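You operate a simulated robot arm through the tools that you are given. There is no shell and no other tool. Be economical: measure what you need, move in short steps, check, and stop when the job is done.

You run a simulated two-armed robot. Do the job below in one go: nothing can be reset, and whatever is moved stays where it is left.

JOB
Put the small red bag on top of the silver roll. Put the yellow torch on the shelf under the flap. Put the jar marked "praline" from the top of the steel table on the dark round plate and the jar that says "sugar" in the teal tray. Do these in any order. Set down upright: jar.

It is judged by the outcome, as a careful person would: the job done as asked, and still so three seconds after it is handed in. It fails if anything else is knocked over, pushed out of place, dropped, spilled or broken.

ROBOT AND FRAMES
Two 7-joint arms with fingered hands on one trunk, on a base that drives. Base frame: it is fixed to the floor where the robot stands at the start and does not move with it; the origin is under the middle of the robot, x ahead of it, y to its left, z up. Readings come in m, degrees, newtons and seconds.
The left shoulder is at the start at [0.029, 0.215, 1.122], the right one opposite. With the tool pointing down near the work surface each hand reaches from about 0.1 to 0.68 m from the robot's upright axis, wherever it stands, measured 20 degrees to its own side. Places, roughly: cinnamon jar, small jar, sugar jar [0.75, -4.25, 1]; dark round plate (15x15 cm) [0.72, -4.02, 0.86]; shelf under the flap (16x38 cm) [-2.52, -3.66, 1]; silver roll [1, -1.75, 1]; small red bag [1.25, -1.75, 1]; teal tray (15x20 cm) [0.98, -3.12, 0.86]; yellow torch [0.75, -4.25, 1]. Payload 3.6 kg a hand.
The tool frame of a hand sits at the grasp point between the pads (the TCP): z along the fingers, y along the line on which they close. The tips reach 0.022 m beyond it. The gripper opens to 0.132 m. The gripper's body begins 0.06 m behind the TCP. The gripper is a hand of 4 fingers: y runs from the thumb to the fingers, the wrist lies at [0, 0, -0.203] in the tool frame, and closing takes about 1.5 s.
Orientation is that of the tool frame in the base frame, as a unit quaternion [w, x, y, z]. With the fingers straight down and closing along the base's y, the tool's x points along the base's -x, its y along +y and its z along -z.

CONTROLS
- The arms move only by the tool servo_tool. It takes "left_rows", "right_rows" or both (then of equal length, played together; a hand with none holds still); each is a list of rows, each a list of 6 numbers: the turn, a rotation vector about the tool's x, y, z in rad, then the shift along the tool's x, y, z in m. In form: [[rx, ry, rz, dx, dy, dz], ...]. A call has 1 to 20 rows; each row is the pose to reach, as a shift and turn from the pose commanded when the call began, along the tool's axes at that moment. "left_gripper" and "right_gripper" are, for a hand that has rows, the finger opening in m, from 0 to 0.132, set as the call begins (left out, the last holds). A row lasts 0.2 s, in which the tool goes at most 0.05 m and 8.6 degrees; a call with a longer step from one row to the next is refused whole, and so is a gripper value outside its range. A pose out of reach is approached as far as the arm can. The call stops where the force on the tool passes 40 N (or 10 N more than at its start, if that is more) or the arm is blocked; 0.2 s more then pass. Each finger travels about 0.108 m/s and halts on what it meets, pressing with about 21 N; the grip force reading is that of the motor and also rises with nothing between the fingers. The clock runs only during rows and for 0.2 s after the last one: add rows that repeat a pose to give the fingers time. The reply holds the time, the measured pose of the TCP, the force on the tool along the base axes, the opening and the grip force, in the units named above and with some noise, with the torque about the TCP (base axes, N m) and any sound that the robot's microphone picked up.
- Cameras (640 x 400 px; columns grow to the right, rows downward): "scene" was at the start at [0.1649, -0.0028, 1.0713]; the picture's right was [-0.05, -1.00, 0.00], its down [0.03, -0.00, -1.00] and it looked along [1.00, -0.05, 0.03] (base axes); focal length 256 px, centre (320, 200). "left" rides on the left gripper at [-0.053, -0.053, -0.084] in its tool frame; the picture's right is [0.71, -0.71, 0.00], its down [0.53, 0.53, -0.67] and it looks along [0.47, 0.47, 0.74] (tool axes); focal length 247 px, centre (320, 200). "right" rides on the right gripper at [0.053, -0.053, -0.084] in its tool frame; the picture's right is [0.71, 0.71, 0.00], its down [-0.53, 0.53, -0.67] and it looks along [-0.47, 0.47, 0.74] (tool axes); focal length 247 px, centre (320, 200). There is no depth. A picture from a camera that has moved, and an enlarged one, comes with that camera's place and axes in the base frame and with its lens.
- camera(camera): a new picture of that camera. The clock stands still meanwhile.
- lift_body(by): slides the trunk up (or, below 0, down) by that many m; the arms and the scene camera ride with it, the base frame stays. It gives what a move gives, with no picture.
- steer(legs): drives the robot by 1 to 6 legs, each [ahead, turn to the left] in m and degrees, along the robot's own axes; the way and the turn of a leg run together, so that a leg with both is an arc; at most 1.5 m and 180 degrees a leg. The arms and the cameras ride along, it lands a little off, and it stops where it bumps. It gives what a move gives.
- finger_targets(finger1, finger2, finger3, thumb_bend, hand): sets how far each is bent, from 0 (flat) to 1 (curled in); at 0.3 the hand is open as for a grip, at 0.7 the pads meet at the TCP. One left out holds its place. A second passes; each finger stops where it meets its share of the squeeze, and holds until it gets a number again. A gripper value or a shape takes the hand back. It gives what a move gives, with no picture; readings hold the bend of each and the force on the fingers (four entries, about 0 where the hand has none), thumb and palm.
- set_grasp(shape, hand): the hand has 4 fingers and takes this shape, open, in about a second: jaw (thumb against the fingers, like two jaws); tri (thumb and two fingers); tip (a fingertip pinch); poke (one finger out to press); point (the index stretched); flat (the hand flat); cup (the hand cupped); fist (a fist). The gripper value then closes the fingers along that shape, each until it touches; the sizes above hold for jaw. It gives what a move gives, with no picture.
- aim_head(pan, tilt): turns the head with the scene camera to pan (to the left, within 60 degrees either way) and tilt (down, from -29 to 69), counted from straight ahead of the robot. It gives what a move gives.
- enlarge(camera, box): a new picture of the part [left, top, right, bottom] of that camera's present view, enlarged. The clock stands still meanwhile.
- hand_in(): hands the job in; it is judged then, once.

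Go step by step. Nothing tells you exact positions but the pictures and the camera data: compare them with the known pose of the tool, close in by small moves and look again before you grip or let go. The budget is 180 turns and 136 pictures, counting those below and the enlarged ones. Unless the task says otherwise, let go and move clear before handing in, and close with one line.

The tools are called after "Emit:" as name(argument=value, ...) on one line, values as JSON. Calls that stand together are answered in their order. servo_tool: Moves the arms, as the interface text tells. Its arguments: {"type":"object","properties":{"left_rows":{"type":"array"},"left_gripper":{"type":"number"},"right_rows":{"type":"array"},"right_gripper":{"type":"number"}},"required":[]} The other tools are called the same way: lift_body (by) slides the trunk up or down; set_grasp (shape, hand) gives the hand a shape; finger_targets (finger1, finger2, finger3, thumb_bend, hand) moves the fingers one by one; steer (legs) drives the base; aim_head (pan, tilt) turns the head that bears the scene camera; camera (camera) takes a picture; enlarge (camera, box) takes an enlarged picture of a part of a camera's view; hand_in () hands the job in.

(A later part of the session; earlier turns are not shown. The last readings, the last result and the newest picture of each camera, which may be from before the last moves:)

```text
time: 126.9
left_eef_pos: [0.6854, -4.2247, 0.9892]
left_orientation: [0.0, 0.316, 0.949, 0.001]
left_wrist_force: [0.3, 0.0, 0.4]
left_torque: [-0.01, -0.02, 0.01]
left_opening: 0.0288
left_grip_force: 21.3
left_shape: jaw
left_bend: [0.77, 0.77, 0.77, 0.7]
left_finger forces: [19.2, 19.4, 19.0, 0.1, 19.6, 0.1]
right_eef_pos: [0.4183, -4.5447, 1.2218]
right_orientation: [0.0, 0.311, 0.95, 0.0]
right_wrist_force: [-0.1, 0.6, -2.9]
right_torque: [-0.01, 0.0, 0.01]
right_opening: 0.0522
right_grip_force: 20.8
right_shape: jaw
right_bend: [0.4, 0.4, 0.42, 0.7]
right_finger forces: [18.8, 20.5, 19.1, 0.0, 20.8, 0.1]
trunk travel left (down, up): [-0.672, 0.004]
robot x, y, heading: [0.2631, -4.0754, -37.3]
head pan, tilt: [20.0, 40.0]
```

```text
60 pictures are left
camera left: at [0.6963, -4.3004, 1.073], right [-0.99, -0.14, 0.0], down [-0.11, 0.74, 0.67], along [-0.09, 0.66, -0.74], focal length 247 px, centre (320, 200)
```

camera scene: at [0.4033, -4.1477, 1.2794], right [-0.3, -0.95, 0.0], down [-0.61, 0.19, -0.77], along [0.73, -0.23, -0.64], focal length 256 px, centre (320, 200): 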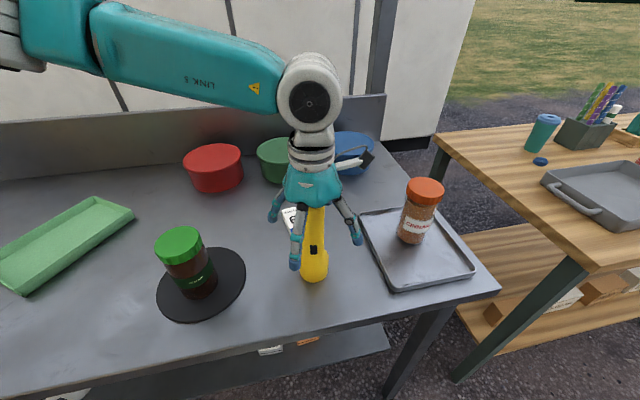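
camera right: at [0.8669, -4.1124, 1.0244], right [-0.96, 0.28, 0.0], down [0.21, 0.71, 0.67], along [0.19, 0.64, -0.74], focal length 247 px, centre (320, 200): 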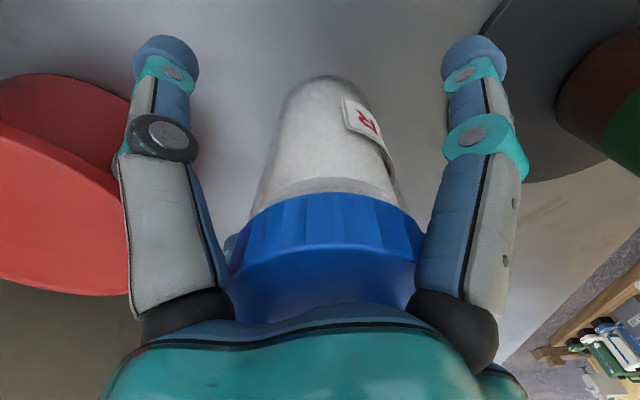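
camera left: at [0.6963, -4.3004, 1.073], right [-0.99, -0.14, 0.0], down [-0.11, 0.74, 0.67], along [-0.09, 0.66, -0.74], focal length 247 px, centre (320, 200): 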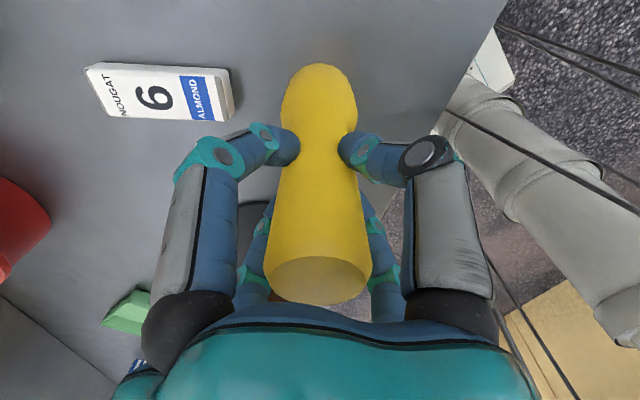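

Torch is held. I lift it and pull it in.

Emit:
servo_tool(left_rows=[[0, 0, 0, 0, 0, -0.03], [0, 0, 0, 0, 0, -0.07], [0, 0, 0, 0, 0, -0.11], [0, 0, 0, 0, 0, -0.15], [0, 0, 0, 0, 0, -0.19], [0, 0, 0, 0, 0, -0.23], [0, 0, 0, 0, 0, -0.27], [0, 0, 0, 0.03, 0.02, -0.29], [0, 0, 0, 0.05, 0.05, -0.29]])

Emit:
steer(legs=[[-0.04, 0]])

Emit:
camera(camera="scene")

Emit:
camera(camera="left")

```text
time: 128.9
left_eef_pos: [0.6728, -4.1546, 1.2798]
left_orientation: [0.001, 0.316, 0.949, 0.0]
left_wrist_force: [-0.5, 0.0, -1.5]
left_torque: [0.01, -0.03, 0.0]
left_opening: 0.029
left_grip_force: 20.7
left_shape: jaw
left_bend: [0.77, 0.77, 0.77, 0.7]
left_finger forces: [19.3, 19.6, 19.1, 0.0, 19.6, 0.0]
right_eef_pos: [0.4191, -4.5433, 1.2216]
right_orientation: [0.001, 0.312, 0.95, 0.001]
right_wrist_force: [0.7, 0.1, -2.8]
right_torque: [-0.02, 0.01, -0.01]
right_opening: 0.0524
right_grip_force: 21.0
right_shape: jaw
right_bend: [0.4, 0.4, 0.42, 0.7]
right_finger forces: [18.8, 20.4, 19.0, 0.0, 20.7, 0.1]
trunk travel left (down, up): [-0.672, 0.004]
robot x, y, heading: [0.2617, -4.0816, -37.2]
head pan, tilt: [20.0, 40.0]
```

```text
time: 129.8
left_eef_pos: [0.6407, -4.1307, 1.278]
left_orientation: [0.0, 0.316, 0.949, 0.001]
left_wrist_force: [-0.3, 0.5, -1.3]
left_torque: [0.0, 0.0, -0.02]
left_opening: 0.029
left_grip_force: 21.1
left_shape: jaw
left_bend: [0.77, 0.77, 0.77, 0.7]
left_finger forces: [19.2, 19.5, 19.2, 0.0, 19.6, 0.0]
right_eef_pos: [0.3879, -4.5201, 1.2229]
right_orientation: [0.002, 0.311, 0.95, 0.001]
right_wrist_force: [0.1, -0.2, -3.3]
right_torque: [-0.02, -0.02, 0.01]
right_opening: 0.0523
right_grip_force: 20.9
right_shape: jaw
right_bend: [0.4, 0.4, 0.42, 0.7]
right_finger forces: [18.8, 20.4, 18.9, 0.0, 20.7, 0.0]
trunk travel left (down, up): [-0.672, 0.004]
robot x, y, heading: [0.2343, -4.0537, -36.9]
head pan, tilt: [20.0, 40.0]
```

```text
59 pictures are left
camera scene: at [0.3718, -4.1231, 1.2793], right [-0.3, -0.96, 0.0], down [-0.61, 0.19, -0.77], along [0.73, -0.23, -0.64], focal length 256 px, centre (320, 200)
```

scene: 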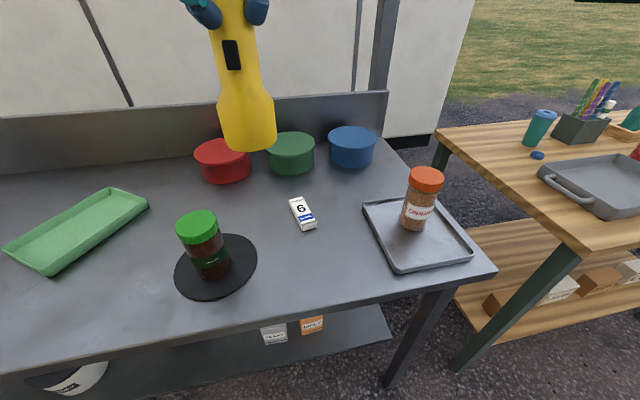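

```text
58 pictures are left
camera left: at [0.6519, -4.2063, 1.363], right [-0.99, -0.14, 0.0], down [-0.11, 0.74, 0.67], along [-0.09, 0.66, -0.74], focal length 247 px, centre (320, 200)
```

left: 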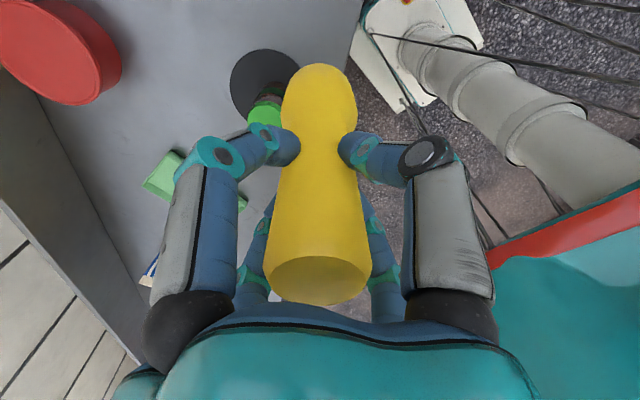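

Both objects are held. I turn to -90°, reverse along the counter to y≈-2.95, then face it again.

Emit:
steer(legs=[[0, -27], [0, -26], [-1.08, 0]])

Emit:
steer(legs=[[0, 40], [0, 40]])

Emit:
aim_head(pan=-10, tilt=40)

Emit:
camera(camera="scene")

```text
time: 133.4
left_eef_pos: [0.419, -4.4182, 1.2798]
left_orientation: [0.002, 0.698, 0.716, 0.003]
left_wrist_force: [-0.2, 0.1, -1.6]
left_torque: [0.01, -0.02, 0.02]
left_opening: 0.0291
left_grip_force: 21.2
left_shape: jaw
left_bend: [0.77, 0.77, 0.77, 0.7]
left_finger forces: [21.2, 20.4, 19.9, 0.0, 21.7, 0.0]
right_eef_pos: [-0.043, -4.4604, 1.2236]
right_orientation: [0.003, 0.693, 0.721, 0.0]
right_wrist_force: [-1.5, 0.8, -3.1]
right_torque: [-0.01, 0.0, -0.03]
right_opening: 0.0523
right_grip_force: 20.7
right_shape: jaw
right_bend: [0.41, 0.4, 0.42, 0.7]
right_finger forces: [19.2, 20.9, 19.3, 0.0, 20.1, 0.1]
trunk travel left (down, up): [-0.672, 0.004]
robot x, y, heading: [0.2706, -4.0463, -87.5]
head pan, tilt: [20.0, 40.0]
stopped in leg 3: the robot was blocked; the commanded pose is now the measured one
```

```text
time: 136.9
left_eef_pos: [0.6719, -4.0944, 1.2801]
left_orientation: [0.0, 0.234, 0.972, 0.001]
left_wrist_force: [-0.1, 0.4, -2.2]
left_torque: [-0.03, 0.01, -0.01]
left_opening: 0.0291
left_grip_force: 21.0
left_shape: jaw
left_bend: [0.77, 0.77, 0.77, 0.7]
left_finger forces: [21.0, 22.1, 19.1, 0.0, 21.3, 0.1]
right_eef_pos: [0.488, -4.5205, 1.2257]
right_orientation: [0.001, 0.227, 0.974, 0.0]
right_wrist_force: [0.6, -0.6, -3.5]
right_torque: [-0.01, 0.04, 0.01]
right_opening: 0.0518
right_grip_force: 21.4
right_shape: jaw
right_bend: [0.41, 0.4, 0.42, 0.7]
right_finger forces: [18.7, 20.4, 19.3, 0.1, 20.7, 0.1]
trunk travel left (down, up): [-0.672, 0.004]
robot x, y, heading: [0.2464, -4.0962, -24.3]
head pan, tilt: [20.0, 40.0]
stopped in leg 2: the robot was blocked; the commanded pose is now the measured one
```

```text
time: 137.8
left_eef_pos: [0.6707, -4.0959, 1.2803]
left_orientation: [0.001, 0.235, 0.972, 0.002]
left_wrist_force: [0.4, -0.1, -1.6]
left_torque: [-0.01, 0.03, 0.0]
left_opening: 0.029
left_grip_force: 21.0
left_shape: jaw
left_bend: [0.77, 0.77, 0.77, 0.7]
left_finger forces: [21.1, 21.9, 19.2, 0.0, 21.4, 0.0]
right_eef_pos: [0.487, -4.5229, 1.2252]
right_orientation: [0.002, 0.229, 0.974, 0.001]
right_wrist_force: [-0.6, 0.8, -3.1]
right_torque: [-0.03, 0.0, 0.03]
right_opening: 0.0523
right_grip_force: 21.3
right_shape: jaw
right_bend: [0.41, 0.4, 0.42, 0.7]
right_finger forces: [18.8, 20.4, 19.3, 0.0, 20.7, 0.0]
trunk travel left (down, up): [-0.672, 0.004]
robot x, y, heading: [0.2474, -4.0982, -24.2]
head pan, tilt: [-10.0, 40.0]
```

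```text
57 pictures are left
camera scene: at [0.3892, -4.1711, 1.2794], right [-0.56, -0.83, 0.0], down [-0.53, 0.36, -0.77], along [0.63, -0.43, -0.64], focal length 256 px, centre (320, 200)
```

scene: 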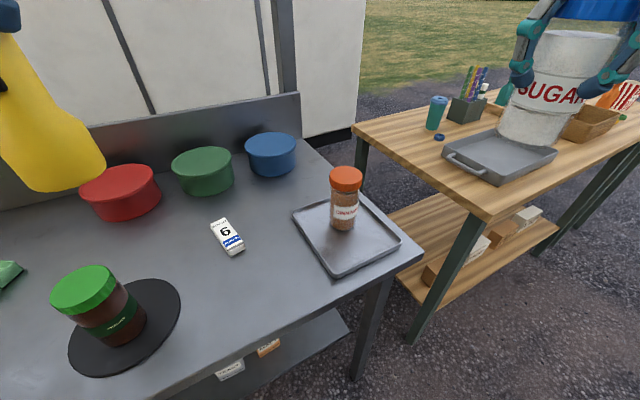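

Reversing was blocked; I'll turn the other way and drive forward along +y instead.

Emit:
steer(legs=[[-0.03, 0], [0, 38], [0, 38], [0, 36]])

Emit:
aim_head(pan=0, tilt=35)

Emit:
camera(camera="scene")

```text
time: 141.8
left_eef_pos: [0.4036, -3.7017, 1.2803]
left_orientation: [-0.001, -0.327, 0.945, 0.002]
left_wrist_force: [-0.6, -0.2, -1.7]
left_torque: [-0.03, 0.0, 0.0]
left_opening: 0.0288
left_grip_force: 20.3
left_shape: jaw
left_bend: [0.77, 0.77, 0.77, 0.7]
left_finger forces: [21.1, 22.1, 19.0, 0.0, 21.4, 0.0]
right_eef_pos: [0.7128, -4.0485, 1.2262]
right_orientation: [0.001, -0.331, 0.943, 0.0]
right_wrist_force: [0.3, 0.6, -3.2]
right_torque: [-0.04, -0.03, 0.03]
right_opening: 0.0519
right_grip_force: 20.9
right_shape: jaw
right_bend: [0.41, 0.41, 0.42, 0.7]
right_finger forces: [18.8, 20.6, 19.4, 0.0, 20.6, 0.1]
trunk travel left (down, up): [-0.672, 0.004]
robot x, y, heading: [0.2547, -4.1201, 43.3]
head pan, tilt: [-10.0, 40.0]
stopped in leg 3: the robot was blocked; the commanded pose is now the measured one
```

```text
time: 142.6
left_eef_pos: [0.4056, -3.7056, 1.2817]
left_orientation: [0.0, -0.326, 0.945, 0.001]
left_wrist_force: [-0.1, 0.3, -1.5]
left_torque: [-0.01, 0.01, -0.03]
left_opening: 0.0289
left_grip_force: 21.5
left_shape: jaw
left_bend: [0.77, 0.77, 0.77, 0.7]
left_finger forces: [20.9, 22.1, 18.9, 0.1, 21.3, 0.0]
right_eef_pos: [0.7165, -4.0519, 1.2256]
right_orientation: [0.0, -0.332, 0.943, 0.002]
right_wrist_force: [0.3, -0.4, -3.0]
right_torque: [0.0, 0.02, -0.01]
right_opening: 0.0521
right_grip_force: 21.2
right_shape: jaw
right_bend: [0.41, 0.41, 0.42, 0.7]
right_finger forces: [18.9, 20.4, 19.2, 0.0, 20.6, 0.1]
trunk travel left (down, up): [-0.672, 0.004]
robot x, y, heading: [0.2557, -4.1166, 43.1]
head pan, tilt: [0.0, 35.0]
```

```text
56 pictures are left
camera scene: at [0.374, -4.0077, 1.2869], right [0.68, -0.73, 0.0], down [-0.42, -0.39, -0.82], along [0.6, 0.56, -0.57], focal length 256 px, centre (320, 200)
```

scene: 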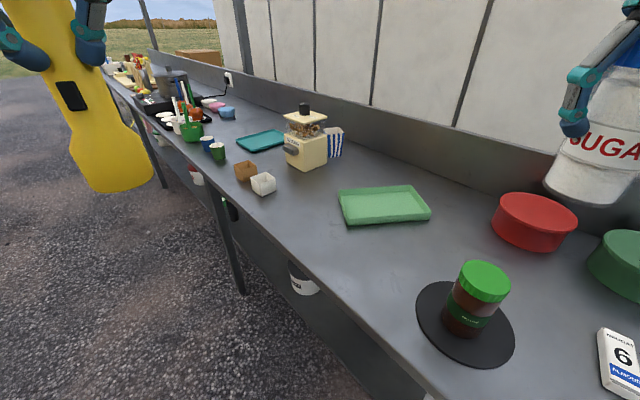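

I finish the turn to face +y and drive forward.

Emit:
steer(legs=[[0, 44]])

Emit:
steer(legs=[[1.1, 0]])

Emit:
steer(legs=[[0, -40]])

Emit:
aim_head(pan=-40, tilt=40)

Emit:
camera(camera="scene")

```text
time: 145.4
left_eef_pos: [0.0623, -3.7218, 1.2824]
left_orientation: [0.0, -0.662, 0.75, -0.001]
left_wrist_force: [-0.3, -0.3, -1.5]
left_torque: [-0.02, -0.04, 0.0]
left_opening: 0.0289
left_grip_force: 20.7
left_shape: jaw
left_bend: [0.77, 0.77, 0.78, 0.7]
left_finger forces: [21.2, 22.5, 19.1, 0.0, 21.0, 0.0]
right_eef_pos: [0.5265, -3.7477, 1.2262]
right_orientation: [0.002, -0.667, 0.745, 0.0]
right_wrist_force: [-0.3, 0.4, -2.6]
right_torque: [0.01, 0.0, 0.0]
right_opening: 0.0519
right_grip_force: 20.5
right_shape: jaw
right_bend: [0.41, 0.41, 0.42, 0.7]
right_finger forces: [18.7, 20.4, 19.8, 0.0, 20.6, 0.0]
trunk travel left (down, up): [-0.672, 0.004]
robot x, y, heading: [0.2923, -4.1235, 87.2]
head pan, tilt: [0.0, 35.0]
stopped in leg 1: the robot was blocked; the commanded pose is now the measured one
```

```text
time: 151.1
left_eef_pos: [0.1156, -2.6033, 1.2835]
left_orientation: [0.0, -0.661, 0.75, 0.001]
left_wrist_force: [0.4, 0.0, -1.8]
left_torque: [0.01, 0.01, -0.03]
left_opening: 0.0292
left_grip_force: 21.1
left_shape: jaw
left_bend: [0.77, 0.77, 0.78, 0.7]
left_finger forces: [21.1, 22.5, 19.1, 0.0, 21.0, 0.0]
right_eef_pos: [0.5798, -2.6285, 1.2266]
right_orientation: [0.0, -0.666, 0.746, 0.0]
right_wrist_force: [0.2, 0.3, -3.3]
right_torque: [0.0, 0.0, 0.02]
right_opening: 0.0517
right_grip_force: 21.0
right_shape: jaw
right_bend: [0.41, 0.41, 0.42, 0.7]
right_finger forces: [18.6, 20.6, 19.6, 0.1, 20.6, 0.0]
trunk travel left (down, up): [-0.672, 0.004]
robot x, y, heading: [0.3428, -3.0018, 87.4]
head pan, tilt: [0.0, 35.0]
```

```text
time: 153.4
left_eef_pos: [0.4258, -2.5518, 1.282]
left_orientation: [0.0, -0.365, 0.931, 0.001]
left_wrist_force: [0.2, 0.2, -1.8]
left_torque: [-0.01, 0.01, 0.0]
left_opening: 0.029
left_grip_force: 20.7
left_shape: jaw
left_bend: [0.77, 0.77, 0.78, 0.7]
left_finger forces: [20.8, 22.2, 18.6, 0.1, 20.5, 0.1]
right_eef_pos: [0.7644, -2.8686, 1.2266]
right_orientation: [0.001, -0.371, 0.929, 0.0]
right_wrist_force: [-0.2, 0.3, -3.3]
right_torque: [-0.02, 0.01, -0.01]
right_opening: 0.0521
right_grip_force: 20.9
right_shape: jaw
right_bend: [0.41, 0.41, 0.42, 0.7]
right_finger forces: [18.1, 20.2, 19.4, 0.0, 20.4, 0.0]
trunk travel left (down, up): [-0.672, 0.004]
robot x, y, heading: [0.319, -2.985, 47.7]
head pan, tilt: [0.0, 35.0]
```

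```text
time: 154.5
left_eef_pos: [0.4264, -2.5526, 1.2842]
left_orientation: [-0.001, -0.365, 0.931, 0.001]
left_wrist_force: [-0.4, 0.1, -2.1]
left_torque: [0.01, 0.02, -0.02]
left_opening: 0.0291
left_grip_force: 20.1
left_shape: jaw
left_bend: [0.77, 0.77, 0.78, 0.7]
left_finger forces: [21.1, 21.3, 18.8, 0.0, 20.9, 0.0]
right_eef_pos: [0.7662, -2.8694, 1.2264]
right_orientation: [0.0, -0.371, 0.929, 0.0]
right_wrist_force: [0.0, 0.0, -3.4]
right_torque: [0.02, 0.02, 0.0]
right_opening: 0.0517
right_grip_force: 21.0
right_shape: jaw
right_bend: [0.41, 0.41, 0.42, 0.7]
right_finger forces: [18.0, 20.0, 19.6, 0.0, 20.8, 0.0]
trunk travel left (down, up): [-0.672, 0.004]
robot x, y, heading: [0.319, -2.9822, 47.5]
head pan, tilt: [-40.0, 40.0]
```

```text
55 pictures are left
camera scene: at [0.4533, -2.9149, 1.2793], right [0.13, -0.99, 0.0], down [-0.64, -0.09, -0.77], along [0.76, 0.1, -0.64], focal length 256 px, centre (320, 200)
```

scene: 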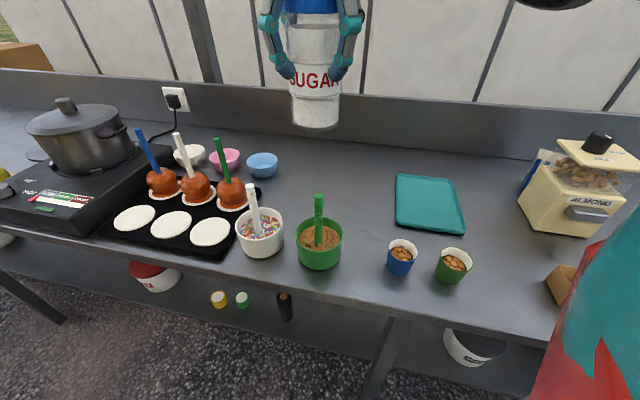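

Tray centre is at about [0.968, -3.122]. I turn to heading ~9° and move a bit forward.

Emit:
steer(legs=[[0, -38], [0.07, 0]])

Emit:
aim_head(pan=-15, tilt=40)

Emit:
camera(camera="scene")

```text
time: 157.4
left_eef_pos: [0.7293, -2.7083, 1.2891]
left_orientation: [0.008, -0.035, 0.999, 0.003]
left_wrist_force: [-1.5, -0.6, -1.7]
left_torque: [0.08, -0.05, -0.03]
left_opening: 0.0289
left_grip_force: 21.5
left_shape: jaw
left_bend: [0.77, 0.77, 0.78, 0.7]
left_finger forces: [20.9, 21.2, 18.5, 0.0, 20.6, 0.1]
right_eef_pos: [0.7952, -3.1685, 1.2312]
right_orientation: [0.007, -0.043, 0.999, 0.001]
right_wrist_force: [-0.5, -0.3, -2.4]
right_torque: [0.04, -0.02, -0.04]
right_opening: 0.0516
right_grip_force: 21.1
right_shape: jaw
right_bend: [0.41, 0.41, 0.42, 0.7]
right_finger forces: [18.5, 19.5, 19.3, 0.0, 20.6, 0.1]
trunk travel left (down, up): [-0.672, 0.004]
robot x, y, heading: [0.388, -2.9472, 9.6]
head pan, tilt: [-40.0, 40.0]
```

```text
time: 158.3
left_eef_pos: [0.7422, -2.7018, 1.285]
left_orientation: [0.002, -0.036, 0.999, 0.001]
left_wrist_force: [0.4, 0.3, -0.9]
left_torque: [0.01, -0.01, -0.01]
left_opening: 0.0286
left_grip_force: 21.2
left_shape: jaw
left_bend: [0.77, 0.77, 0.78, 0.7]
left_finger forces: [20.9, 21.7, 18.7, 0.0, 20.7, 0.1]
right_eef_pos: [0.8094, -3.1629, 1.2292]
right_orientation: [0.001, -0.043, 0.999, 0.0]
right_wrist_force: [-0.7, -0.5, -3.4]
right_torque: [-0.02, -0.05, 0.01]
right_opening: 0.0517
right_grip_force: 21.3
right_shape: jaw
right_bend: [0.41, 0.41, 0.42, 0.7]
right_finger forces: [18.2, 19.9, 19.3, 0.0, 20.8, 0.0]
trunk travel left (down, up): [-0.672, 0.004]
robot x, y, heading: [0.3879, -2.9479, 9.2]
head pan, tilt: [-15.0, 40.0]
```

```text
54 pictures are left
camera scene: at [0.5463, -2.9394, 1.2793], right [-0.1, -0.99, 0.0], down [-0.64, 0.06, -0.77], along [0.76, -0.08, -0.64], focal length 256 px, centre (320, 200)
```

scene: 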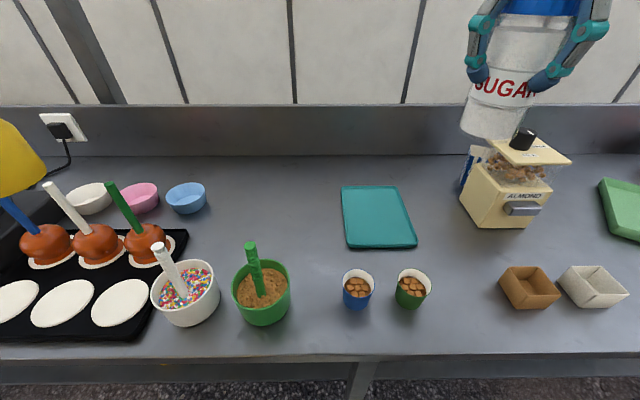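

I carry the sugar jar over the tray and lower to just above it.

Emit:
servo_tool(right_rows=[[0, 0, 0, -0.04, 0.008, 0], [0, 0, 0, -0.08, 0.016, 0], [0, 0, 0, -0.12, 0.023, 0.01], [0, 0, 0, -0.159, 0.03, 0.02], [0, 0, 0, -0.159, 0.03, 0.06], [0, 0, 0, -0.159, 0.03, 0.1], [0, 0, 0, -0.159, 0.03, 0.14], [0, 0, 0, -0.159, 0.03, 0.18], [0, 0, 0, -0.159, 0.03, 0.22], [0, 0, 0, -0.159, 0.03, 0.25], [0, 0, 0, -0.159, 0.03, 0.25]])

Emit:
camera(camera="scene")

Emit:
camera(camera="right")

```text
time: 160.7
left_eef_pos: [0.7411, -2.7042, 1.2859]
left_orientation: [0.003, -0.035, 0.999, 0.003]
left_wrist_force: [-0.4, -0.2, -1.9]
left_torque: [-0.02, -0.01, 0.04]
left_opening: 0.029
left_grip_force: 21.2
left_shape: jaw
left_bend: [0.77, 0.77, 0.78, 0.7]
left_finger forces: [20.9, 21.7, 18.6, 0.0, 20.7, 0.0]
right_eef_pos: [0.9649, -3.1218, 0.9786]
right_orientation: [0.002, -0.043, 0.999, -0.001]
right_wrist_force: [0.6, 1.0, -3.2]
right_torque: [-0.03, -0.02, 0.0]
right_opening: 0.0515
right_grip_force: 20.8
right_shape: jaw
right_bend: [0.41, 0.41, 0.42, 0.7]
right_finger forces: [17.9, 20.0, 19.3, 0.1, 20.8, 0.0]
trunk travel left (down, up): [-0.672, 0.004]
robot x, y, heading: [0.388, -2.9459, 9.0]
head pan, tilt: [-15.0, 40.0]
```

```text
53 pictures are left
camera scene: at [0.5462, -2.9405, 1.2794], right [-0.1, -0.99, 0.0], down [-0.64, 0.06, -0.77], along [0.76, -0.08, -0.64], focal length 256 px, centre (320, 200)
```

scene: 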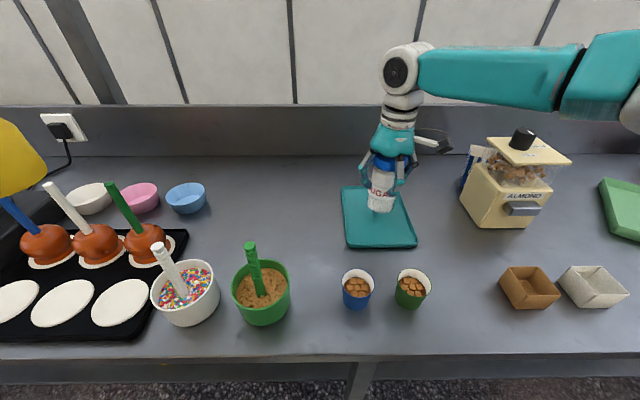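

```text
52 pictures are left
camera right: at [0.9182, -3.1778, 1.0623], right [-0.76, 0.64, 0.0], down [0.48, 0.57, 0.67], along [0.43, 0.51, -0.74], focal length 247 px, centre (320, 200)
```

right: 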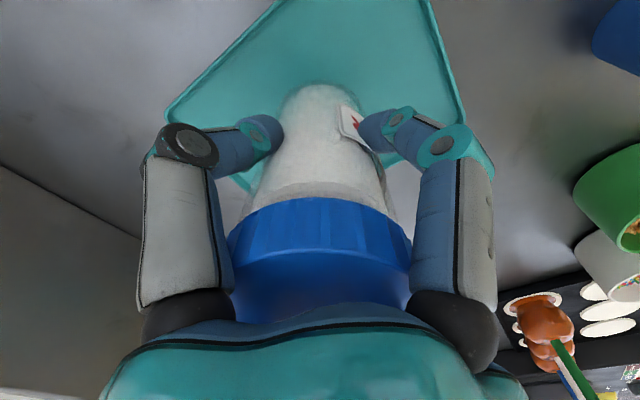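

Well within the tray. I lower the last few cm.

Emit:
servo_tool(right_rows=[[0, 0, 0, 0, 0, 0.015], [0, 0, 0, 0, 0, 0.025], [0, 0, 0, 0, 0, 0.03], [0, 0, 0, 0, 0, 0.032], [0, 0, 0, 0, 0, 0.032]])

Emit:
enlarge(camera="scene", box=[330, 120, 450, 260])

```text
time: 161.9
left_eef_pos: [0.7436, -2.7024, 1.2855]
left_orientation: [0.002, -0.035, 0.999, 0.002]
left_wrist_force: [-0.3, 0.1, -2.2]
left_torque: [0.02, -0.02, -0.01]
left_opening: 0.029
left_grip_force: 21.3
left_shape: jaw
left_bend: [0.77, 0.77, 0.78, 0.7]
left_finger forces: [20.9, 21.7, 18.6, 0.0, 20.6, 0.0]
right_eef_pos: [0.9644, -3.1222, 0.9465]
right_orientation: [0.001, -0.042, 0.999, -0.001]
right_wrist_force: [0.3, 0.0, -3.9]
right_torque: [0.0, -0.01, -0.02]
right_opening: 0.0517
right_grip_force: 20.9
right_shape: jaw
right_bend: [0.41, 0.41, 0.42, 0.7]
right_finger forces: [17.8, 20.0, 19.4, 0.1, 20.8, 0.0]
trunk travel left (down, up): [-0.672, 0.004]
robot x, y, heading: [0.3881, -2.9467, 9.6]
head pan, tilt: [-15.0, 40.0]
```

```text
2.86 times, centred on (390, 190) of scene
camera zoom: at [0.5462, -2.9406, 1.2793], right [-0.1, -0.99, 0.0], down [-0.64, 0.06, -0.77], along [0.76, -0.08, -0.64], focal length 731 px, centre (120, 229)
```

zoom: 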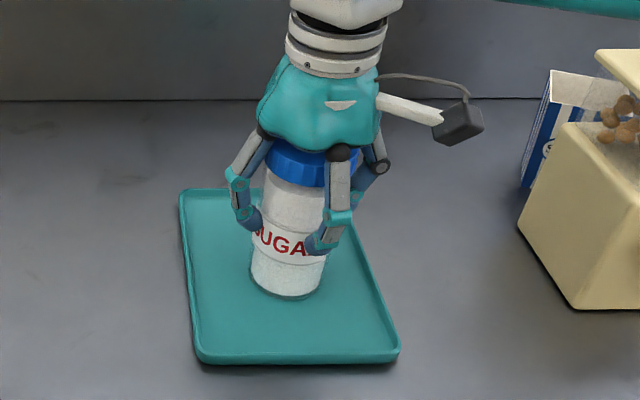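

Not touching yet; I lower by millimetres until the weight is taken.

Emit:
servo_tool(right_rows=[[0, 0, 0, 0, 0, 0.002], [0, 0, 0, 0, 0, 0.003], [0, 0, 0, 0, 0, 0.003]])

```text
time: 162.7
left_eef_pos: [0.7422, -2.7027, 1.2866]
left_orientation: [0.003, -0.035, 0.999, 0.0]
left_wrist_force: [-0.3, -0.3, -2.1]
left_torque: [0.0, -0.01, -0.03]
left_opening: 0.0288
left_grip_force: 20.7
left_shape: jaw
left_bend: [0.77, 0.77, 0.78, 0.7]
left_finger forces: [20.8, 21.7, 18.6, 0.1, 20.7, 0.0]
right_eef_pos: [0.9655, -3.1204, 0.9459]
right_orientation: [0.003, -0.043, 0.999, -0.001]
right_wrist_force: [-0.5, -0.4, 8.2]
right_torque: [-0.11, -0.02, -0.01]
right_opening: 0.0518
right_grip_force: 20.8
right_shape: jaw
right_bend: [0.41, 0.41, 0.42, 0.7]
right_finger forces: [19.1, 20.5, 20.2, 0.0, 21.4, 0.0]
trunk travel left (down, up): [-0.672, 0.004]
robot x, y, heading: [0.3889, -2.9459, 9.5]
head pan, tilt: [-15.0, 40.0]
```

Contact made. I release and rise.

Emit:
servo_tool(right_rows=[[0, 0, 0, 0, 0, -0.001], [0, 0, 0, 0, 0, -0.001], [0, 0, 0, 0, 0, -0.001], [0, 0, 0, 0, 0, -0.001], [0, 0, 0, 0, 0, -0.001], [0, 0, 0, 0, 0, -0.001]], right_gripper=0.132)

Emit:
servo_tool(right_rows=[[0, 0, 0, 0, 0, -0.03], [0, 0, 0, 0, 0, -0.07], [0, 0, 0, 0, 0, -0.11], [0, 0, 0, 0, 0, -0.15], [0, 0, 0, 0, 0, -0.19], [0, 0, 0, 0, 0, -0.23], [0, 0, 0, 0.04, 0, -0.26], [0, 0, 0, 0.08, 0, -0.28], [0, 0, 0, 0.12, 0, -0.28], [0, 0, 0, 0.15, 0, -0.28]])

Emit:
camera(camera="scene")

```text
time: 164.1
left_eef_pos: [0.7436, -2.7038, 1.2855]
left_orientation: [0.002, -0.035, 0.999, 0.002]
left_wrist_force: [0.4, -0.1, -2.4]
left_torque: [-0.02, -0.01, 0.0]
left_opening: 0.0291
left_grip_force: 20.8
left_shape: jaw
left_bend: [0.77, 0.77, 0.78, 0.7]
left_finger forces: [20.9, 21.8, 18.6, 0.1, 20.8, 0.0]
right_eef_pos: [0.9655, -3.1217, 0.9449]
right_orientation: [0.002, -0.042, 0.999, -0.001]
right_wrist_force: [-0.5, 0.3, -0.4]
right_torque: [0.03, -0.04, 0.0]
right_opening: 0.1317
right_grip_force: 0.1
right_shape: jaw
right_bend: [0.3, 0.3, 0.3, 0.3]
right_finger forces: [0.0, 0.1, 0.0, 0.0, 0.1, 0.0]
trunk travel left (down, up): [-0.672, 0.004]
robot x, y, heading: [0.3892, -2.9433, 9.3]
head pan, tilt: [-15.0, 40.0]
```

```text
time: 166.3
left_eef_pos: [0.7419, -2.7041, 1.2865]
left_orientation: [0.002, -0.035, 0.999, 0.002]
left_wrist_force: [-0.4, -0.3, -1.1]
left_torque: [-0.02, 0.03, -0.02]
left_opening: 0.029
left_grip_force: 20.7
left_shape: jaw
left_bend: [0.77, 0.77, 0.78, 0.7]
left_finger forces: [20.9, 21.7, 18.6, 0.0, 20.7, 0.0]
right_eef_pos: [0.8134, -3.1342, 1.2257]
right_orientation: [0.002, -0.042, 0.999, 0.0]
right_wrist_force: [-0.6, 0.4, 0.9]
right_torque: [0.04, -0.02, -0.02]
right_opening: 0.1317
right_grip_force: 0.0
right_shape: jaw
right_bend: [0.3, 0.3, 0.3, 0.3]
right_finger forces: [0.1, 0.0, 0.0, 0.0, 0.0, 0.1]
trunk travel left (down, up): [-0.672, 0.004]
robot x, y, heading: [0.3879, -2.9495, 9.2]
head pan, tilt: [-15.0, 40.0]
```

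```text
50 pictures are left
camera scene: at [0.5451, -2.9406, 1.2795], right [-0.1, -0.99, 0.0], down [-0.64, 0.06, -0.77], along [0.76, -0.08, -0.64], focal length 256 px, centre (320, 200)
```

scene: 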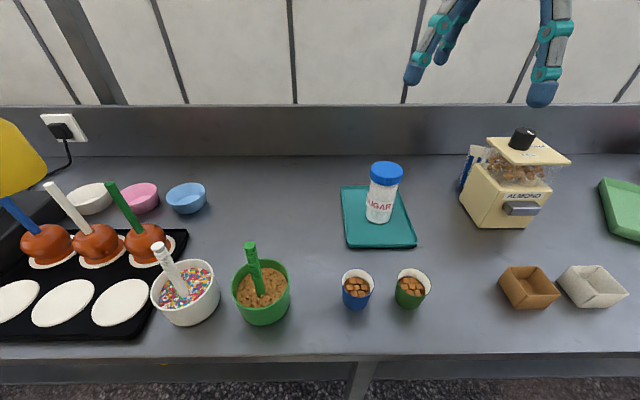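

Sugar stands in the tray. Now I back off and turn to look for the flap shelf on the other side.

Emit:
steer(legs=[[-0.15, 0], [0, -45]])

Emit:
steer(legs=[[0, -45]])

Emit:
aim_head(pan=-45, tilt=12)

Emit:
camera(camera="scene")

```text
time: 169.7
left_eef_pos: [0.6623, -3.0436, 1.2845]
left_orientation: [0.002, 0.343, 0.939, -0.001]
left_wrist_force: [0.0, -0.1, -2.6]
left_torque: [0.04, -0.03, -0.01]
left_opening: 0.0288
left_grip_force: 21.1
left_shape: jaw
left_bend: [0.77, 0.77, 0.78, 0.7]
left_finger forces: [20.9, 21.5, 18.3, 0.0, 20.3, 0.0]
right_eef_pos: [0.4137, -3.4012, 1.2248]
right_orientation: [0.001, 0.338, 0.941, -0.001]
right_wrist_force: [0.7, -0.1, 0.0]
right_torque: [-0.03, 0.03, 0.01]
right_opening: 0.1318
right_grip_force: 0.1
right_shape: jaw
right_bend: [0.3, 0.3, 0.3, 0.3]
right_finger forces: [0.0, 0.1, 0.0, 0.1, 0.0, 0.0]
trunk travel left (down, up): [-0.672, 0.004]
robot x, y, heading: [0.2573, -2.9419, -35.0]
head pan, tilt: [-15.0, 40.0]
```

```text
time: 172.2
left_eef_pos: [0.474, -3.3016, 1.2858]
left_orientation: [0.003, 0.675, 0.738, 0.0]
left_wrist_force: [-0.7, -0.6, -3.1]
left_torque: [0.04, -0.02, -0.01]
left_opening: 0.0289
left_grip_force: 20.6
left_shape: jaw
left_bend: [0.77, 0.77, 0.78, 0.7]
left_finger forces: [20.8, 21.5, 18.3, 0.0, 20.4, 0.0]
right_eef_pos: [0.0454, -3.3825, 1.2256]
right_orientation: [0.0, 0.67, 0.743, -0.001]
right_wrist_force: [-0.4, 0.1, 0.1]
right_torque: [0.02, 0.0, 0.01]
right_opening: 0.1321
right_grip_force: 0.0
right_shape: jaw
right_bend: [0.3, 0.3, 0.3, 0.3]
right_finger forces: [0.0, 0.0, 0.0, 0.1, 0.0, 0.0]
trunk travel left (down, up): [-0.672, 0.004]
robot x, y, heading: [0.2922, -2.9418, -79.3]
head pan, tilt: [-15.0, 40.0]
```

```text
time: 173.2
left_eef_pos: [0.4759, -3.3005, 1.2867]
left_orientation: [0.003, 0.675, 0.738, -0.001]
left_wrist_force: [0.2, -0.4, -2.0]
left_torque: [-0.06, 0.01, -0.02]
left_opening: 0.0287
left_grip_force: 20.8
left_shape: jaw
left_bend: [0.77, 0.77, 0.78, 0.7]
left_finger forces: [21.4, 21.6, 18.8, 0.0, 20.9, 0.0]
right_eef_pos: [0.0468, -3.3815, 1.2266]
right_orientation: [0.0, 0.669, 0.743, -0.003]
right_wrist_force: [-0.3, 0.6, 0.1]
right_torque: [-0.02, 0.05, 0.0]
right_opening: 0.1323
right_grip_force: 0.0
right_shape: jaw
right_bend: [0.3, 0.3, 0.3, 0.3]
right_finger forces: [0.1, 0.0, 0.0, 0.0, 0.0, 0.1]
trunk travel left (down, up): [-0.672, 0.004]
robot x, y, heading: [0.2947, -2.9406, -79.4]
head pan, tilt: [-45.0, 12.0]
```

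```text
49 pictures are left
camera scene: at [0.2554, -3.0887, 1.3239], right [-0.82, 0.57, 0.0], down [0.12, 0.17, -0.98], along [-0.55, -0.81, -0.21], focal length 256 px, centre (320, 200)
```

scene: 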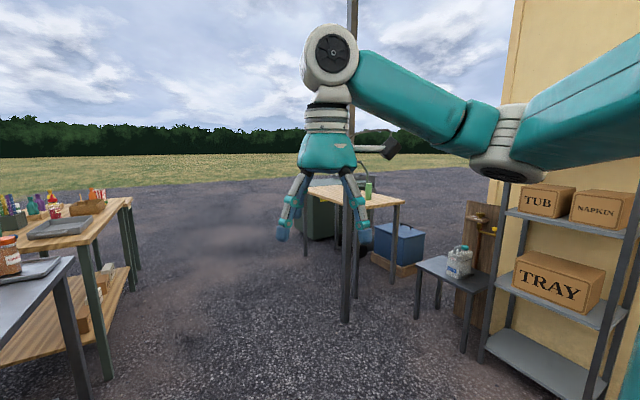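

The flap shelf seems to be around the corner of the yellow stall. I drive toward the gap to get a better view.

Emit:
steer(legs=[[0, -35], [0.75, 0]])

Emit:
steer(legs=[[0, -40]])

Emit:
aim_head(pan=-10, tilt=20)

Emit:
camera(camera="scene")

```text
time: 179.0
left_eef_pos: [-0.0753, -4.0265, 1.2859]
left_orientation: [0.003, 0.865, 0.503, -0.002]
left_wrist_force: [-0.3, -0.9, -2.6]
left_torque: [0.01, -0.01, 0.0]
left_opening: 0.029
left_grip_force: 21.0
left_shape: jaw
left_bend: [0.77, 0.77, 0.78, 0.7]
left_finger forces: [21.1, 21.5, 18.3, 0.0, 20.8, 0.1]
right_eef_pos: [-0.4759, -3.8495, 1.2258]
right_orientation: [0.0, 0.861, 0.509, -0.001]
right_wrist_force: [0.8, 0.1, -0.4]
right_torque: [-0.02, -0.01, 0.01]
right_opening: 0.1321
right_grip_force: 0.0
right_shape: jaw
right_bend: [0.3, 0.3, 0.3, 0.3]
right_finger forces: [0.0, 0.0, 0.0, 0.0, 0.0, 0.1]
trunk travel left (down, up): [-0.672, 0.004]
robot x, y, heading: [-0.0195, -3.6279, -114.3]
head pan, tilt: [-45.0, 12.0]
```

```text
time: 181.3
left_eef_pos: [-0.323, -3.8964, 1.2869]
left_orientation: [0.003, 0.985, 0.175, -0.002]
left_wrist_force: [0.4, 0.6, -2.5]
left_torque: [0.0, -0.03, 0.01]
left_opening: 0.0289
left_grip_force: 20.7
left_shape: jaw
left_bend: [0.77, 0.77, 0.78, 0.7]
left_finger forces: [20.9, 21.4, 18.2, 0.0, 20.4, 0.0]
right_eef_pos: [-0.5128, -3.5031, 1.2261]
right_orientation: [-0.001, 0.983, 0.183, -0.001]
right_wrist_force: [0.2, 0.2, 0.3]
right_torque: [0.02, -0.06, 0.01]
right_opening: 0.132
right_grip_force: 0.0
right_shape: jaw
right_bend: [0.3, 0.3, 0.3, 0.3]
right_finger forces: [0.1, 0.0, 0.0, 0.1, 0.0, 0.0]
trunk travel left (down, up): [-0.672, 0.004]
robot x, y, heading: [-0.0092, -3.6541, -154.2]
head pan, tilt: [-45.0, 12.0]
```

```text
time: 182.3
left_eef_pos: [-0.3226, -3.8977, 1.2863]
left_orientation: [0.003, 0.984, 0.176, -0.003]
left_wrist_force: [-0.6, -0.8, -3.2]
left_torque: [-0.03, -0.02, 0.0]
left_opening: 0.0292
left_grip_force: 21.2
left_shape: jaw
left_bend: [0.77, 0.77, 0.78, 0.7]
left_finger forces: [21.4, 21.9, 18.6, 0.0, 20.8, 0.0]
right_eef_pos: [-0.5129, -3.5033, 1.2252]
right_orientation: [0.0, 0.983, 0.183, -0.002]
right_wrist_force: [-1.0, 0.6, 1.3]
right_torque: [0.01, -0.01, 0.01]
right_opening: 0.1319
right_grip_force: 0.1
right_shape: jaw
right_bend: [0.3, 0.3, 0.3, 0.3]
right_finger forces: [0.1, 0.1, 0.1, 0.0, 0.1, 0.0]
trunk travel left (down, up): [-0.672, 0.004]
robot x, y, heading: [-0.0047, -3.656, -154.1]
head pan, tilt: [-10.0, 20.0]
```

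```text
48 pictures are left
camera scene: at [-0.1669, -3.712, 1.3108], right [-0.27, 0.96, 0.0], down [0.33, 0.09, -0.94], along [-0.9, -0.26, -0.34], focal length 256 px, centre (320, 200)
```

scene: 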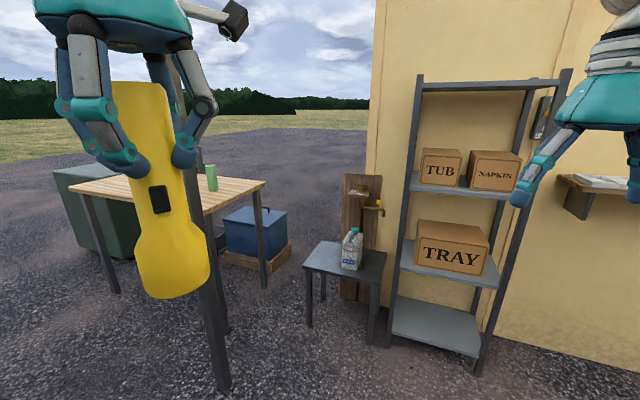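

The yellow stall's corner is near [-1.6, -3.83], and the gap between the stool and the wooden table is tight. I drive further south to view the stall's south and west sides.

Emit:
steer(legs=[[0, 50]])

Emit:
steer(legs=[[1.5, 0]])

Emit:
aim_head(pan=-60, tilt=12)

Emit:
camera(camera="scene")

```text
time: 185.0
left_eef_pos: [-0.0279, -4.0573, 1.2882]
left_orientation: [0.003, 0.819, 0.573, -0.001]
left_wrist_force: [0.5, -0.2, -1.8]
left_torque: [0.02, -0.03, -0.02]
left_opening: 0.0289
left_grip_force: 21.0
left_shape: jaw
left_bend: [0.77, 0.77, 0.78, 0.7]
left_finger forces: [21.2, 21.8, 18.1, 0.0, 20.5, 0.0]
right_eef_pos: [-0.4505, -3.9482, 1.2264]
right_orientation: [-0.001, 0.815, 0.579, -0.001]
right_wrist_force: [-0.2, 0.4, -0.2]
right_torque: [-0.01, 0.0, 0.0]
right_opening: 0.1321
right_grip_force: 0.0
right_shape: jaw
right_bend: [0.3, 0.3, 0.3, 0.3]
right_finger forces: [0.0, 0.0, 0.0, 0.0, 0.0, 0.0]
trunk travel left (down, up): [-0.672, 0.004]
robot x, y, heading: [-0.0477, -3.6502, -104.3]
head pan, tilt: [-10.0, 20.0]
```

```text
time: 192.4
left_eef_pos: [-0.3957, -5.5111, 1.2879]
left_orientation: [0.003, 0.818, 0.575, -0.002]
left_wrist_force: [0.5, 0.1, -2.5]
left_torque: [0.02, -0.01, 0.02]
left_opening: 0.0289
left_grip_force: 20.8
left_shape: jaw
left_bend: [0.77, 0.77, 0.78, 0.7]
left_finger forces: [21.0, 22.8, 18.9, 0.1, 20.9, 0.0]
right_eef_pos: [-0.8194, -5.4042, 1.2268]
right_orientation: [0.0, 0.813, 0.583, -0.001]
right_wrist_force: [-0.2, 0.4, 0.4]
right_torque: [0.03, -0.02, 0.04]
right_opening: 0.1319
right_grip_force: 0.0
right_shape: jaw
right_bend: [0.3, 0.3, 0.3, 0.3]
right_finger forces: [0.0, 0.0, 0.0, 0.1, 0.0, 0.1]
trunk travel left (down, up): [-0.672, 0.004]
robot x, y, heading: [-0.4182, -5.1025, -104.4]
head pan, tilt: [-10.0, 20.0]
```

```text
time: 193.6
left_eef_pos: [-0.3945, -5.5106, 1.2881]
left_orientation: [0.003, 0.818, 0.575, -0.001]
left_wrist_force: [0.7, 0.2, -1.7]
left_torque: [0.01, -0.01, 0.0]
left_opening: 0.0288
left_grip_force: 20.7
left_shape: jaw
left_bend: [0.77, 0.77, 0.78, 0.7]
left_finger forces: [21.0, 22.7, 19.0, 0.1, 20.9, 0.0]
right_eef_pos: [-0.8191, -5.4035, 1.2282]
right_orientation: [0.0, 0.813, 0.582, -0.002]
right_wrist_force: [0.3, 0.2, 0.4]
right_torque: [-0.02, -0.02, -0.01]
right_opening: 0.1321
right_grip_force: 0.0
right_shape: jaw
right_bend: [0.3, 0.3, 0.3, 0.3]
right_finger forces: [0.0, 0.0, 0.1, 0.0, 0.0, 0.0]
trunk travel left (down, up): [-0.672, 0.004]
robot x, y, heading: [-0.4178, -5.1026, -104.0]
head pan, tilt: [-60.0, 12.0]
```

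```text
47 pictures are left
camera scene: at [-0.5266, -5.2016, 1.3239], right [-0.27, 0.96, 0.0], down [0.2, 0.06, -0.98], along [-0.94, -0.27, -0.21], focal length 256 px, centre (320, 200)
```

scene: 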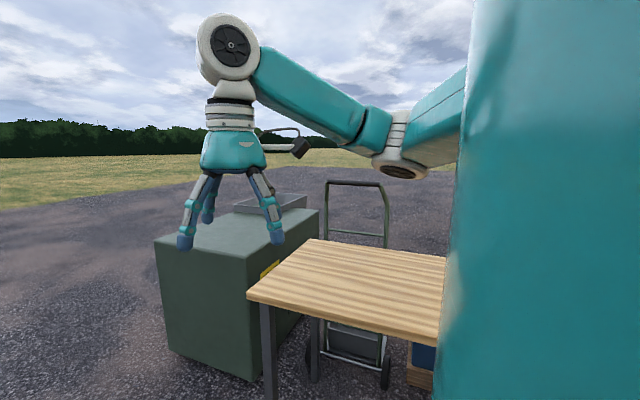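

I turn right to look at the stall's south side.

Emit:
steer(legs=[[0, -42]])

Emit:
aim_head(pan=-48, tilt=12)

Emit:
camera(camera="scene")

```text
time: 196.0
left_eef_pos: [-0.6719, -5.4229, 1.2882]
left_orientation: [0.002, 0.968, 0.249, -0.001]
left_wrist_force: [0.0, -0.7, -1.4]
left_torque: [0.01, -0.05, -0.01]
left_opening: 0.0291
left_grip_force: 20.6
left_shape: jaw
left_bend: [0.77, 0.77, 0.78, 0.7]
left_finger forces: [20.8, 22.6, 18.3, 0.0, 20.6, 0.1]
right_eef_pos: [-0.9186, -5.0632, 1.2278]
right_orientation: [-0.002, 0.967, 0.255, -0.002]
right_wrist_force: [0.5, 0.3, 0.3]
right_torque: [-0.02, -0.01, 0.01]
right_opening: 0.1321
right_grip_force: 0.0
right_shape: jaw
right_bend: [0.3, 0.3, 0.3, 0.3]
right_finger forces: [0.0, 0.1, 0.1, 0.1, 0.0, 0.0]
trunk travel left (down, up): [-0.672, 0.004]
robot x, y, heading: [-0.3989, -5.13, -145.7]
head pan, tilt: [-60.0, 12.0]
```

```text
time: 196.7
left_eef_pos: [-0.6712, -5.4226, 1.2886]
left_orientation: [0.003, 0.969, 0.249, -0.001]
left_wrist_force: [-0.6, 0.1, -1.2]
left_torque: [-0.01, 0.0, 0.03]
left_opening: 0.0288
left_grip_force: 20.3
left_shape: jaw
left_bend: [0.77, 0.77, 0.78, 0.7]
left_finger forces: [21.1, 21.7, 18.5, 0.0, 20.7, 0.0]
right_eef_pos: [-0.9174, -5.0632, 1.2272]
right_orientation: [-0.001, 0.966, 0.257, -0.002]
right_wrist_force: [0.0, -0.7, -0.1]
right_torque: [-0.02, 0.0, 0.01]
right_opening: 0.132
right_grip_force: 0.1
right_shape: jaw
right_bend: [0.3, 0.3, 0.3, 0.3]
right_finger forces: [0.0, 0.0, 0.0, 0.0, 0.1, 0.0]
trunk travel left (down, up): [-0.672, 0.004]
robot x, y, heading: [-0.3975, -5.128, -145.6]
head pan, tilt: [-48.0, 12.0]
```

```text
46 pictures are left
camera scene: at [-0.5547, -5.1492, 1.3238], right [0.23, 0.97, 0.0], down [0.2, -0.05, -0.98], along [-0.95, 0.23, -0.21], focal length 256 px, centre (320, 200)
```

scene: 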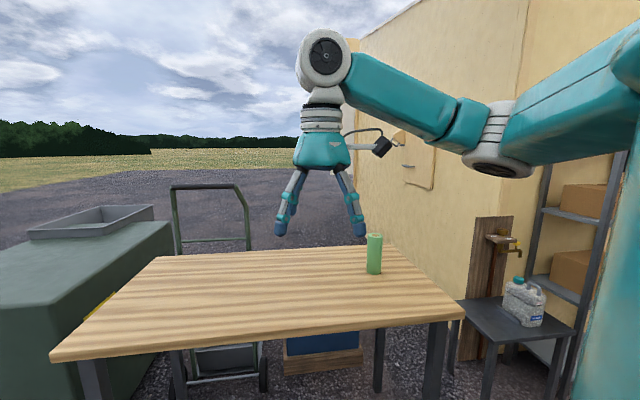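

There is a panel with a handle on the stall's south wall around [-2.5, -3.88] — this must be the flap. I zoom in.

Emit:
enlarge(camera="scene", box=[350, 100, 480, 230])

```text
3.08 times, centred on (415, 165) of scene
camera zoom: at [-0.5547, -5.1492, 1.3238], right [0.23, 0.97, 0.0], down [0.2, -0.05, -0.98], along [-0.95, 0.23, -0.21], focal length 787 px, centre (28, 308)
```

zoom: 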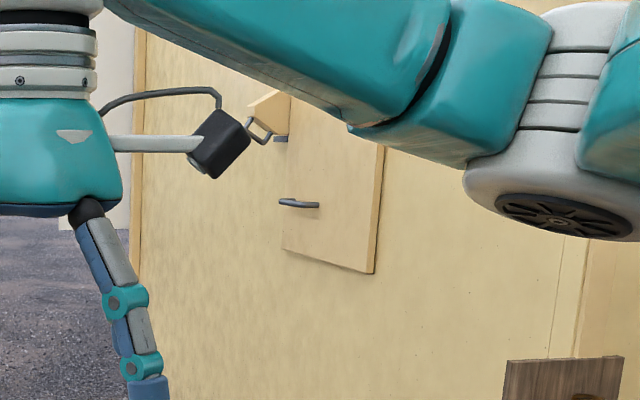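

I plan a route around the south of the generator box to reach the west part of that wall. First leg south.

Emit:
steer(legs=[[0, 46]])

Emit:
steer(legs=[[1.4, 0], [0.75, 0]])

Emit:
steer(legs=[[0, -40]])

Emit:
steer(legs=[[0, -40]])

Emit:
aim_head(pan=-20, tilt=12)

Emit:
camera(camera="scene")

```text
time: 199.2
left_eef_pos: [-0.3849, -5.5347, 1.289]
left_orientation: [0.003, 0.799, 0.601, -0.001]
left_wrist_force: [0.0, -0.6, -2.3]
left_torque: [0.03, 0.0, 0.03]
left_opening: 0.0289
left_grip_force: 20.8
left_shape: jaw
left_bend: [0.77, 0.77, 0.78, 0.7]
left_finger forces: [21.0, 21.7, 18.0, 0.0, 20.5, 0.1]
right_eef_pos: [-0.8132, -5.454, 1.2284]
right_orientation: [0.0, 0.795, 0.607, -0.002]
right_wrist_force: [0.8, 1.2, 0.5]
right_torque: [0.0, -0.03, 0.0]
right_opening: 0.1319
right_grip_force: 0.0
right_shape: jaw
right_bend: [0.3, 0.3, 0.3, 0.3]
right_finger forces: [0.0, 0.0, 0.0, 0.0, 0.1, 0.0]
trunk travel left (down, up): [-0.672, 0.004]
robot x, y, heading: [-0.4337, -5.1295, -100.9]
head pan, tilt: [-48.0, 12.0]
```

```text
time: 209.8
left_eef_pos: [-0.7748, -7.6366, 1.2896]
left_orientation: [0.003, 0.799, 0.602, -0.001]
left_wrist_force: [0.5, 0.0, -1.7]
left_torque: [0.01, 0.0, -0.02]
left_opening: 0.029
left_grip_force: 21.6
left_shape: jaw
left_bend: [0.77, 0.77, 0.78, 0.7]
left_finger forces: [21.3, 22.6, 18.8, 0.0, 20.8, 0.1]
right_eef_pos: [-1.2042, -7.5574, 1.2284]
right_orientation: [-0.001, 0.794, 0.607, -0.003]
right_wrist_force: [0.4, -0.2, -0.8]
right_torque: [-0.02, 0.01, 0.0]
right_opening: 0.1318
right_grip_force: 0.1
right_shape: jaw
right_bend: [0.3, 0.3, 0.3, 0.3]
right_finger forces: [0.0, 0.0, 0.0, 0.0, 0.0, 0.0]
trunk travel left (down, up): [-0.672, 0.004]
robot x, y, heading: [-0.8277, -7.2322, -100.7]
head pan, tilt: [-48.0, 12.0]
```

```text
time: 212.1
left_eef_pos: [-1.0502, -7.5744, 1.2892]
left_orientation: [0.002, 0.957, 0.289, -0.001]
left_wrist_force: [-0.8, -0.4, -2.1]
left_torque: [0.03, -0.01, -0.03]
left_opening: 0.0292
left_grip_force: 21.2
left_shape: jaw
left_bend: [0.77, 0.77, 0.78, 0.7]
left_finger forces: [21.0, 22.6, 18.2, 0.0, 20.6, 0.0]
right_eef_pos: [-1.3257, -7.236, 1.2286]
right_orientation: [0.0, 0.955, 0.297, -0.002]
right_wrist_force: [-0.8, -1.2, -0.4]
right_torque: [0.03, -0.03, 0.03]
right_opening: 0.1322
right_grip_force: 0.1
right_shape: jaw
right_bend: [0.3, 0.3, 0.3, 0.3]
right_finger forces: [0.0, 0.0, 0.0, 0.0, 0.0, 0.1]
trunk travel left (down, up): [-0.672, 0.004]
robot x, y, heading: [-0.8083, -7.2587, -140.9]
head pan, tilt: [-48.0, 12.0]
```

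```text
time: 214.4
left_eef_pos: [-1.2002, -7.3437, 1.2902]
left_orientation: [0.002, 0.998, -0.056, -0.002]
left_wrist_force: [0.2, 0.0, -2.5]
left_torque: [0.0, 0.02, -0.02]
left_opening: 0.0289
left_grip_force: 21.4
left_shape: jaw
left_bend: [0.77, 0.77, 0.78, 0.7]
left_finger forces: [21.8, 21.9, 17.8, 0.0, 20.6, 0.0]
right_eef_pos: [-1.1937, -6.9075, 1.2288]
right_orientation: [-0.001, 0.999, -0.048, -0.002]
right_wrist_force: [0.4, -0.5, 0.8]
right_torque: [-0.02, 0.06, -0.01]
right_opening: 0.1321
right_grip_force: 0.1
right_shape: jaw
right_bend: [0.3, 0.3, 0.3, 0.3]
right_finger forces: [0.1, 0.0, 0.1, 0.1, 0.1, 0.1]
trunk travel left (down, up): [-0.672, 0.004]
robot x, y, heading: [-0.8113, -7.2882, 179.8]
head pan, tilt: [-48.0, 12.0]
```

```text
time: 215.4
left_eef_pos: [-1.2001, -7.3456, 1.2916]
left_orientation: [0.001, 0.999, -0.054, -0.003]
left_wrist_force: [0.3, -0.7, -1.5]
left_torque: [-0.03, 0.0, 0.01]
left_opening: 0.0288
left_grip_force: 21.2
left_shape: jaw
left_bend: [0.77, 0.77, 0.78, 0.7]
left_finger forces: [22.3, 21.8, 17.5, 0.0, 20.8, 0.1]
right_eef_pos: [-1.194, -6.9072, 1.2305]
right_orientation: [-0.002, 0.999, -0.048, -0.001]
right_wrist_force: [-1.6, -0.8, -0.8]
right_torque: [0.04, 0.0, -0.04]
right_opening: 0.132
right_grip_force: 0.0
right_shape: jaw
right_bend: [0.3, 0.3, 0.3, 0.3]
right_finger forces: [0.1, 0.0, 0.1, 0.1, 0.0, 0.1]
trunk travel left (down, up): [-0.672, 0.004]
robot x, y, heading: [-0.8108, -7.2875, 179.6]
head pan, tilt: [-20.0, 12.0]
```

```text
44 pictures are left
camera scene: at [-0.9749, -7.2545, 1.3239], right [0.35, 0.94, 0.0], down [0.2, -0.07, -0.98], along [-0.92, 0.34, -0.21], focal length 256 px, centre (320, 200)
```

scene: 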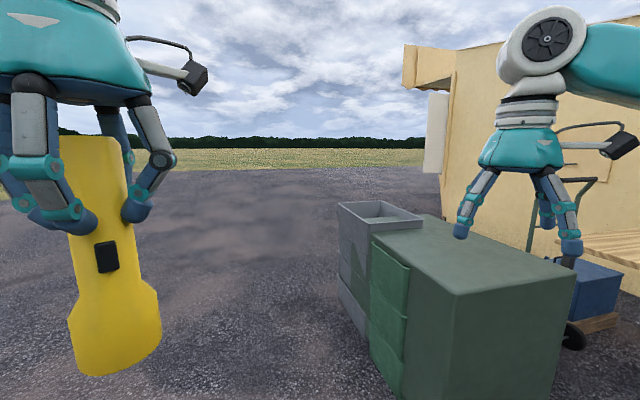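

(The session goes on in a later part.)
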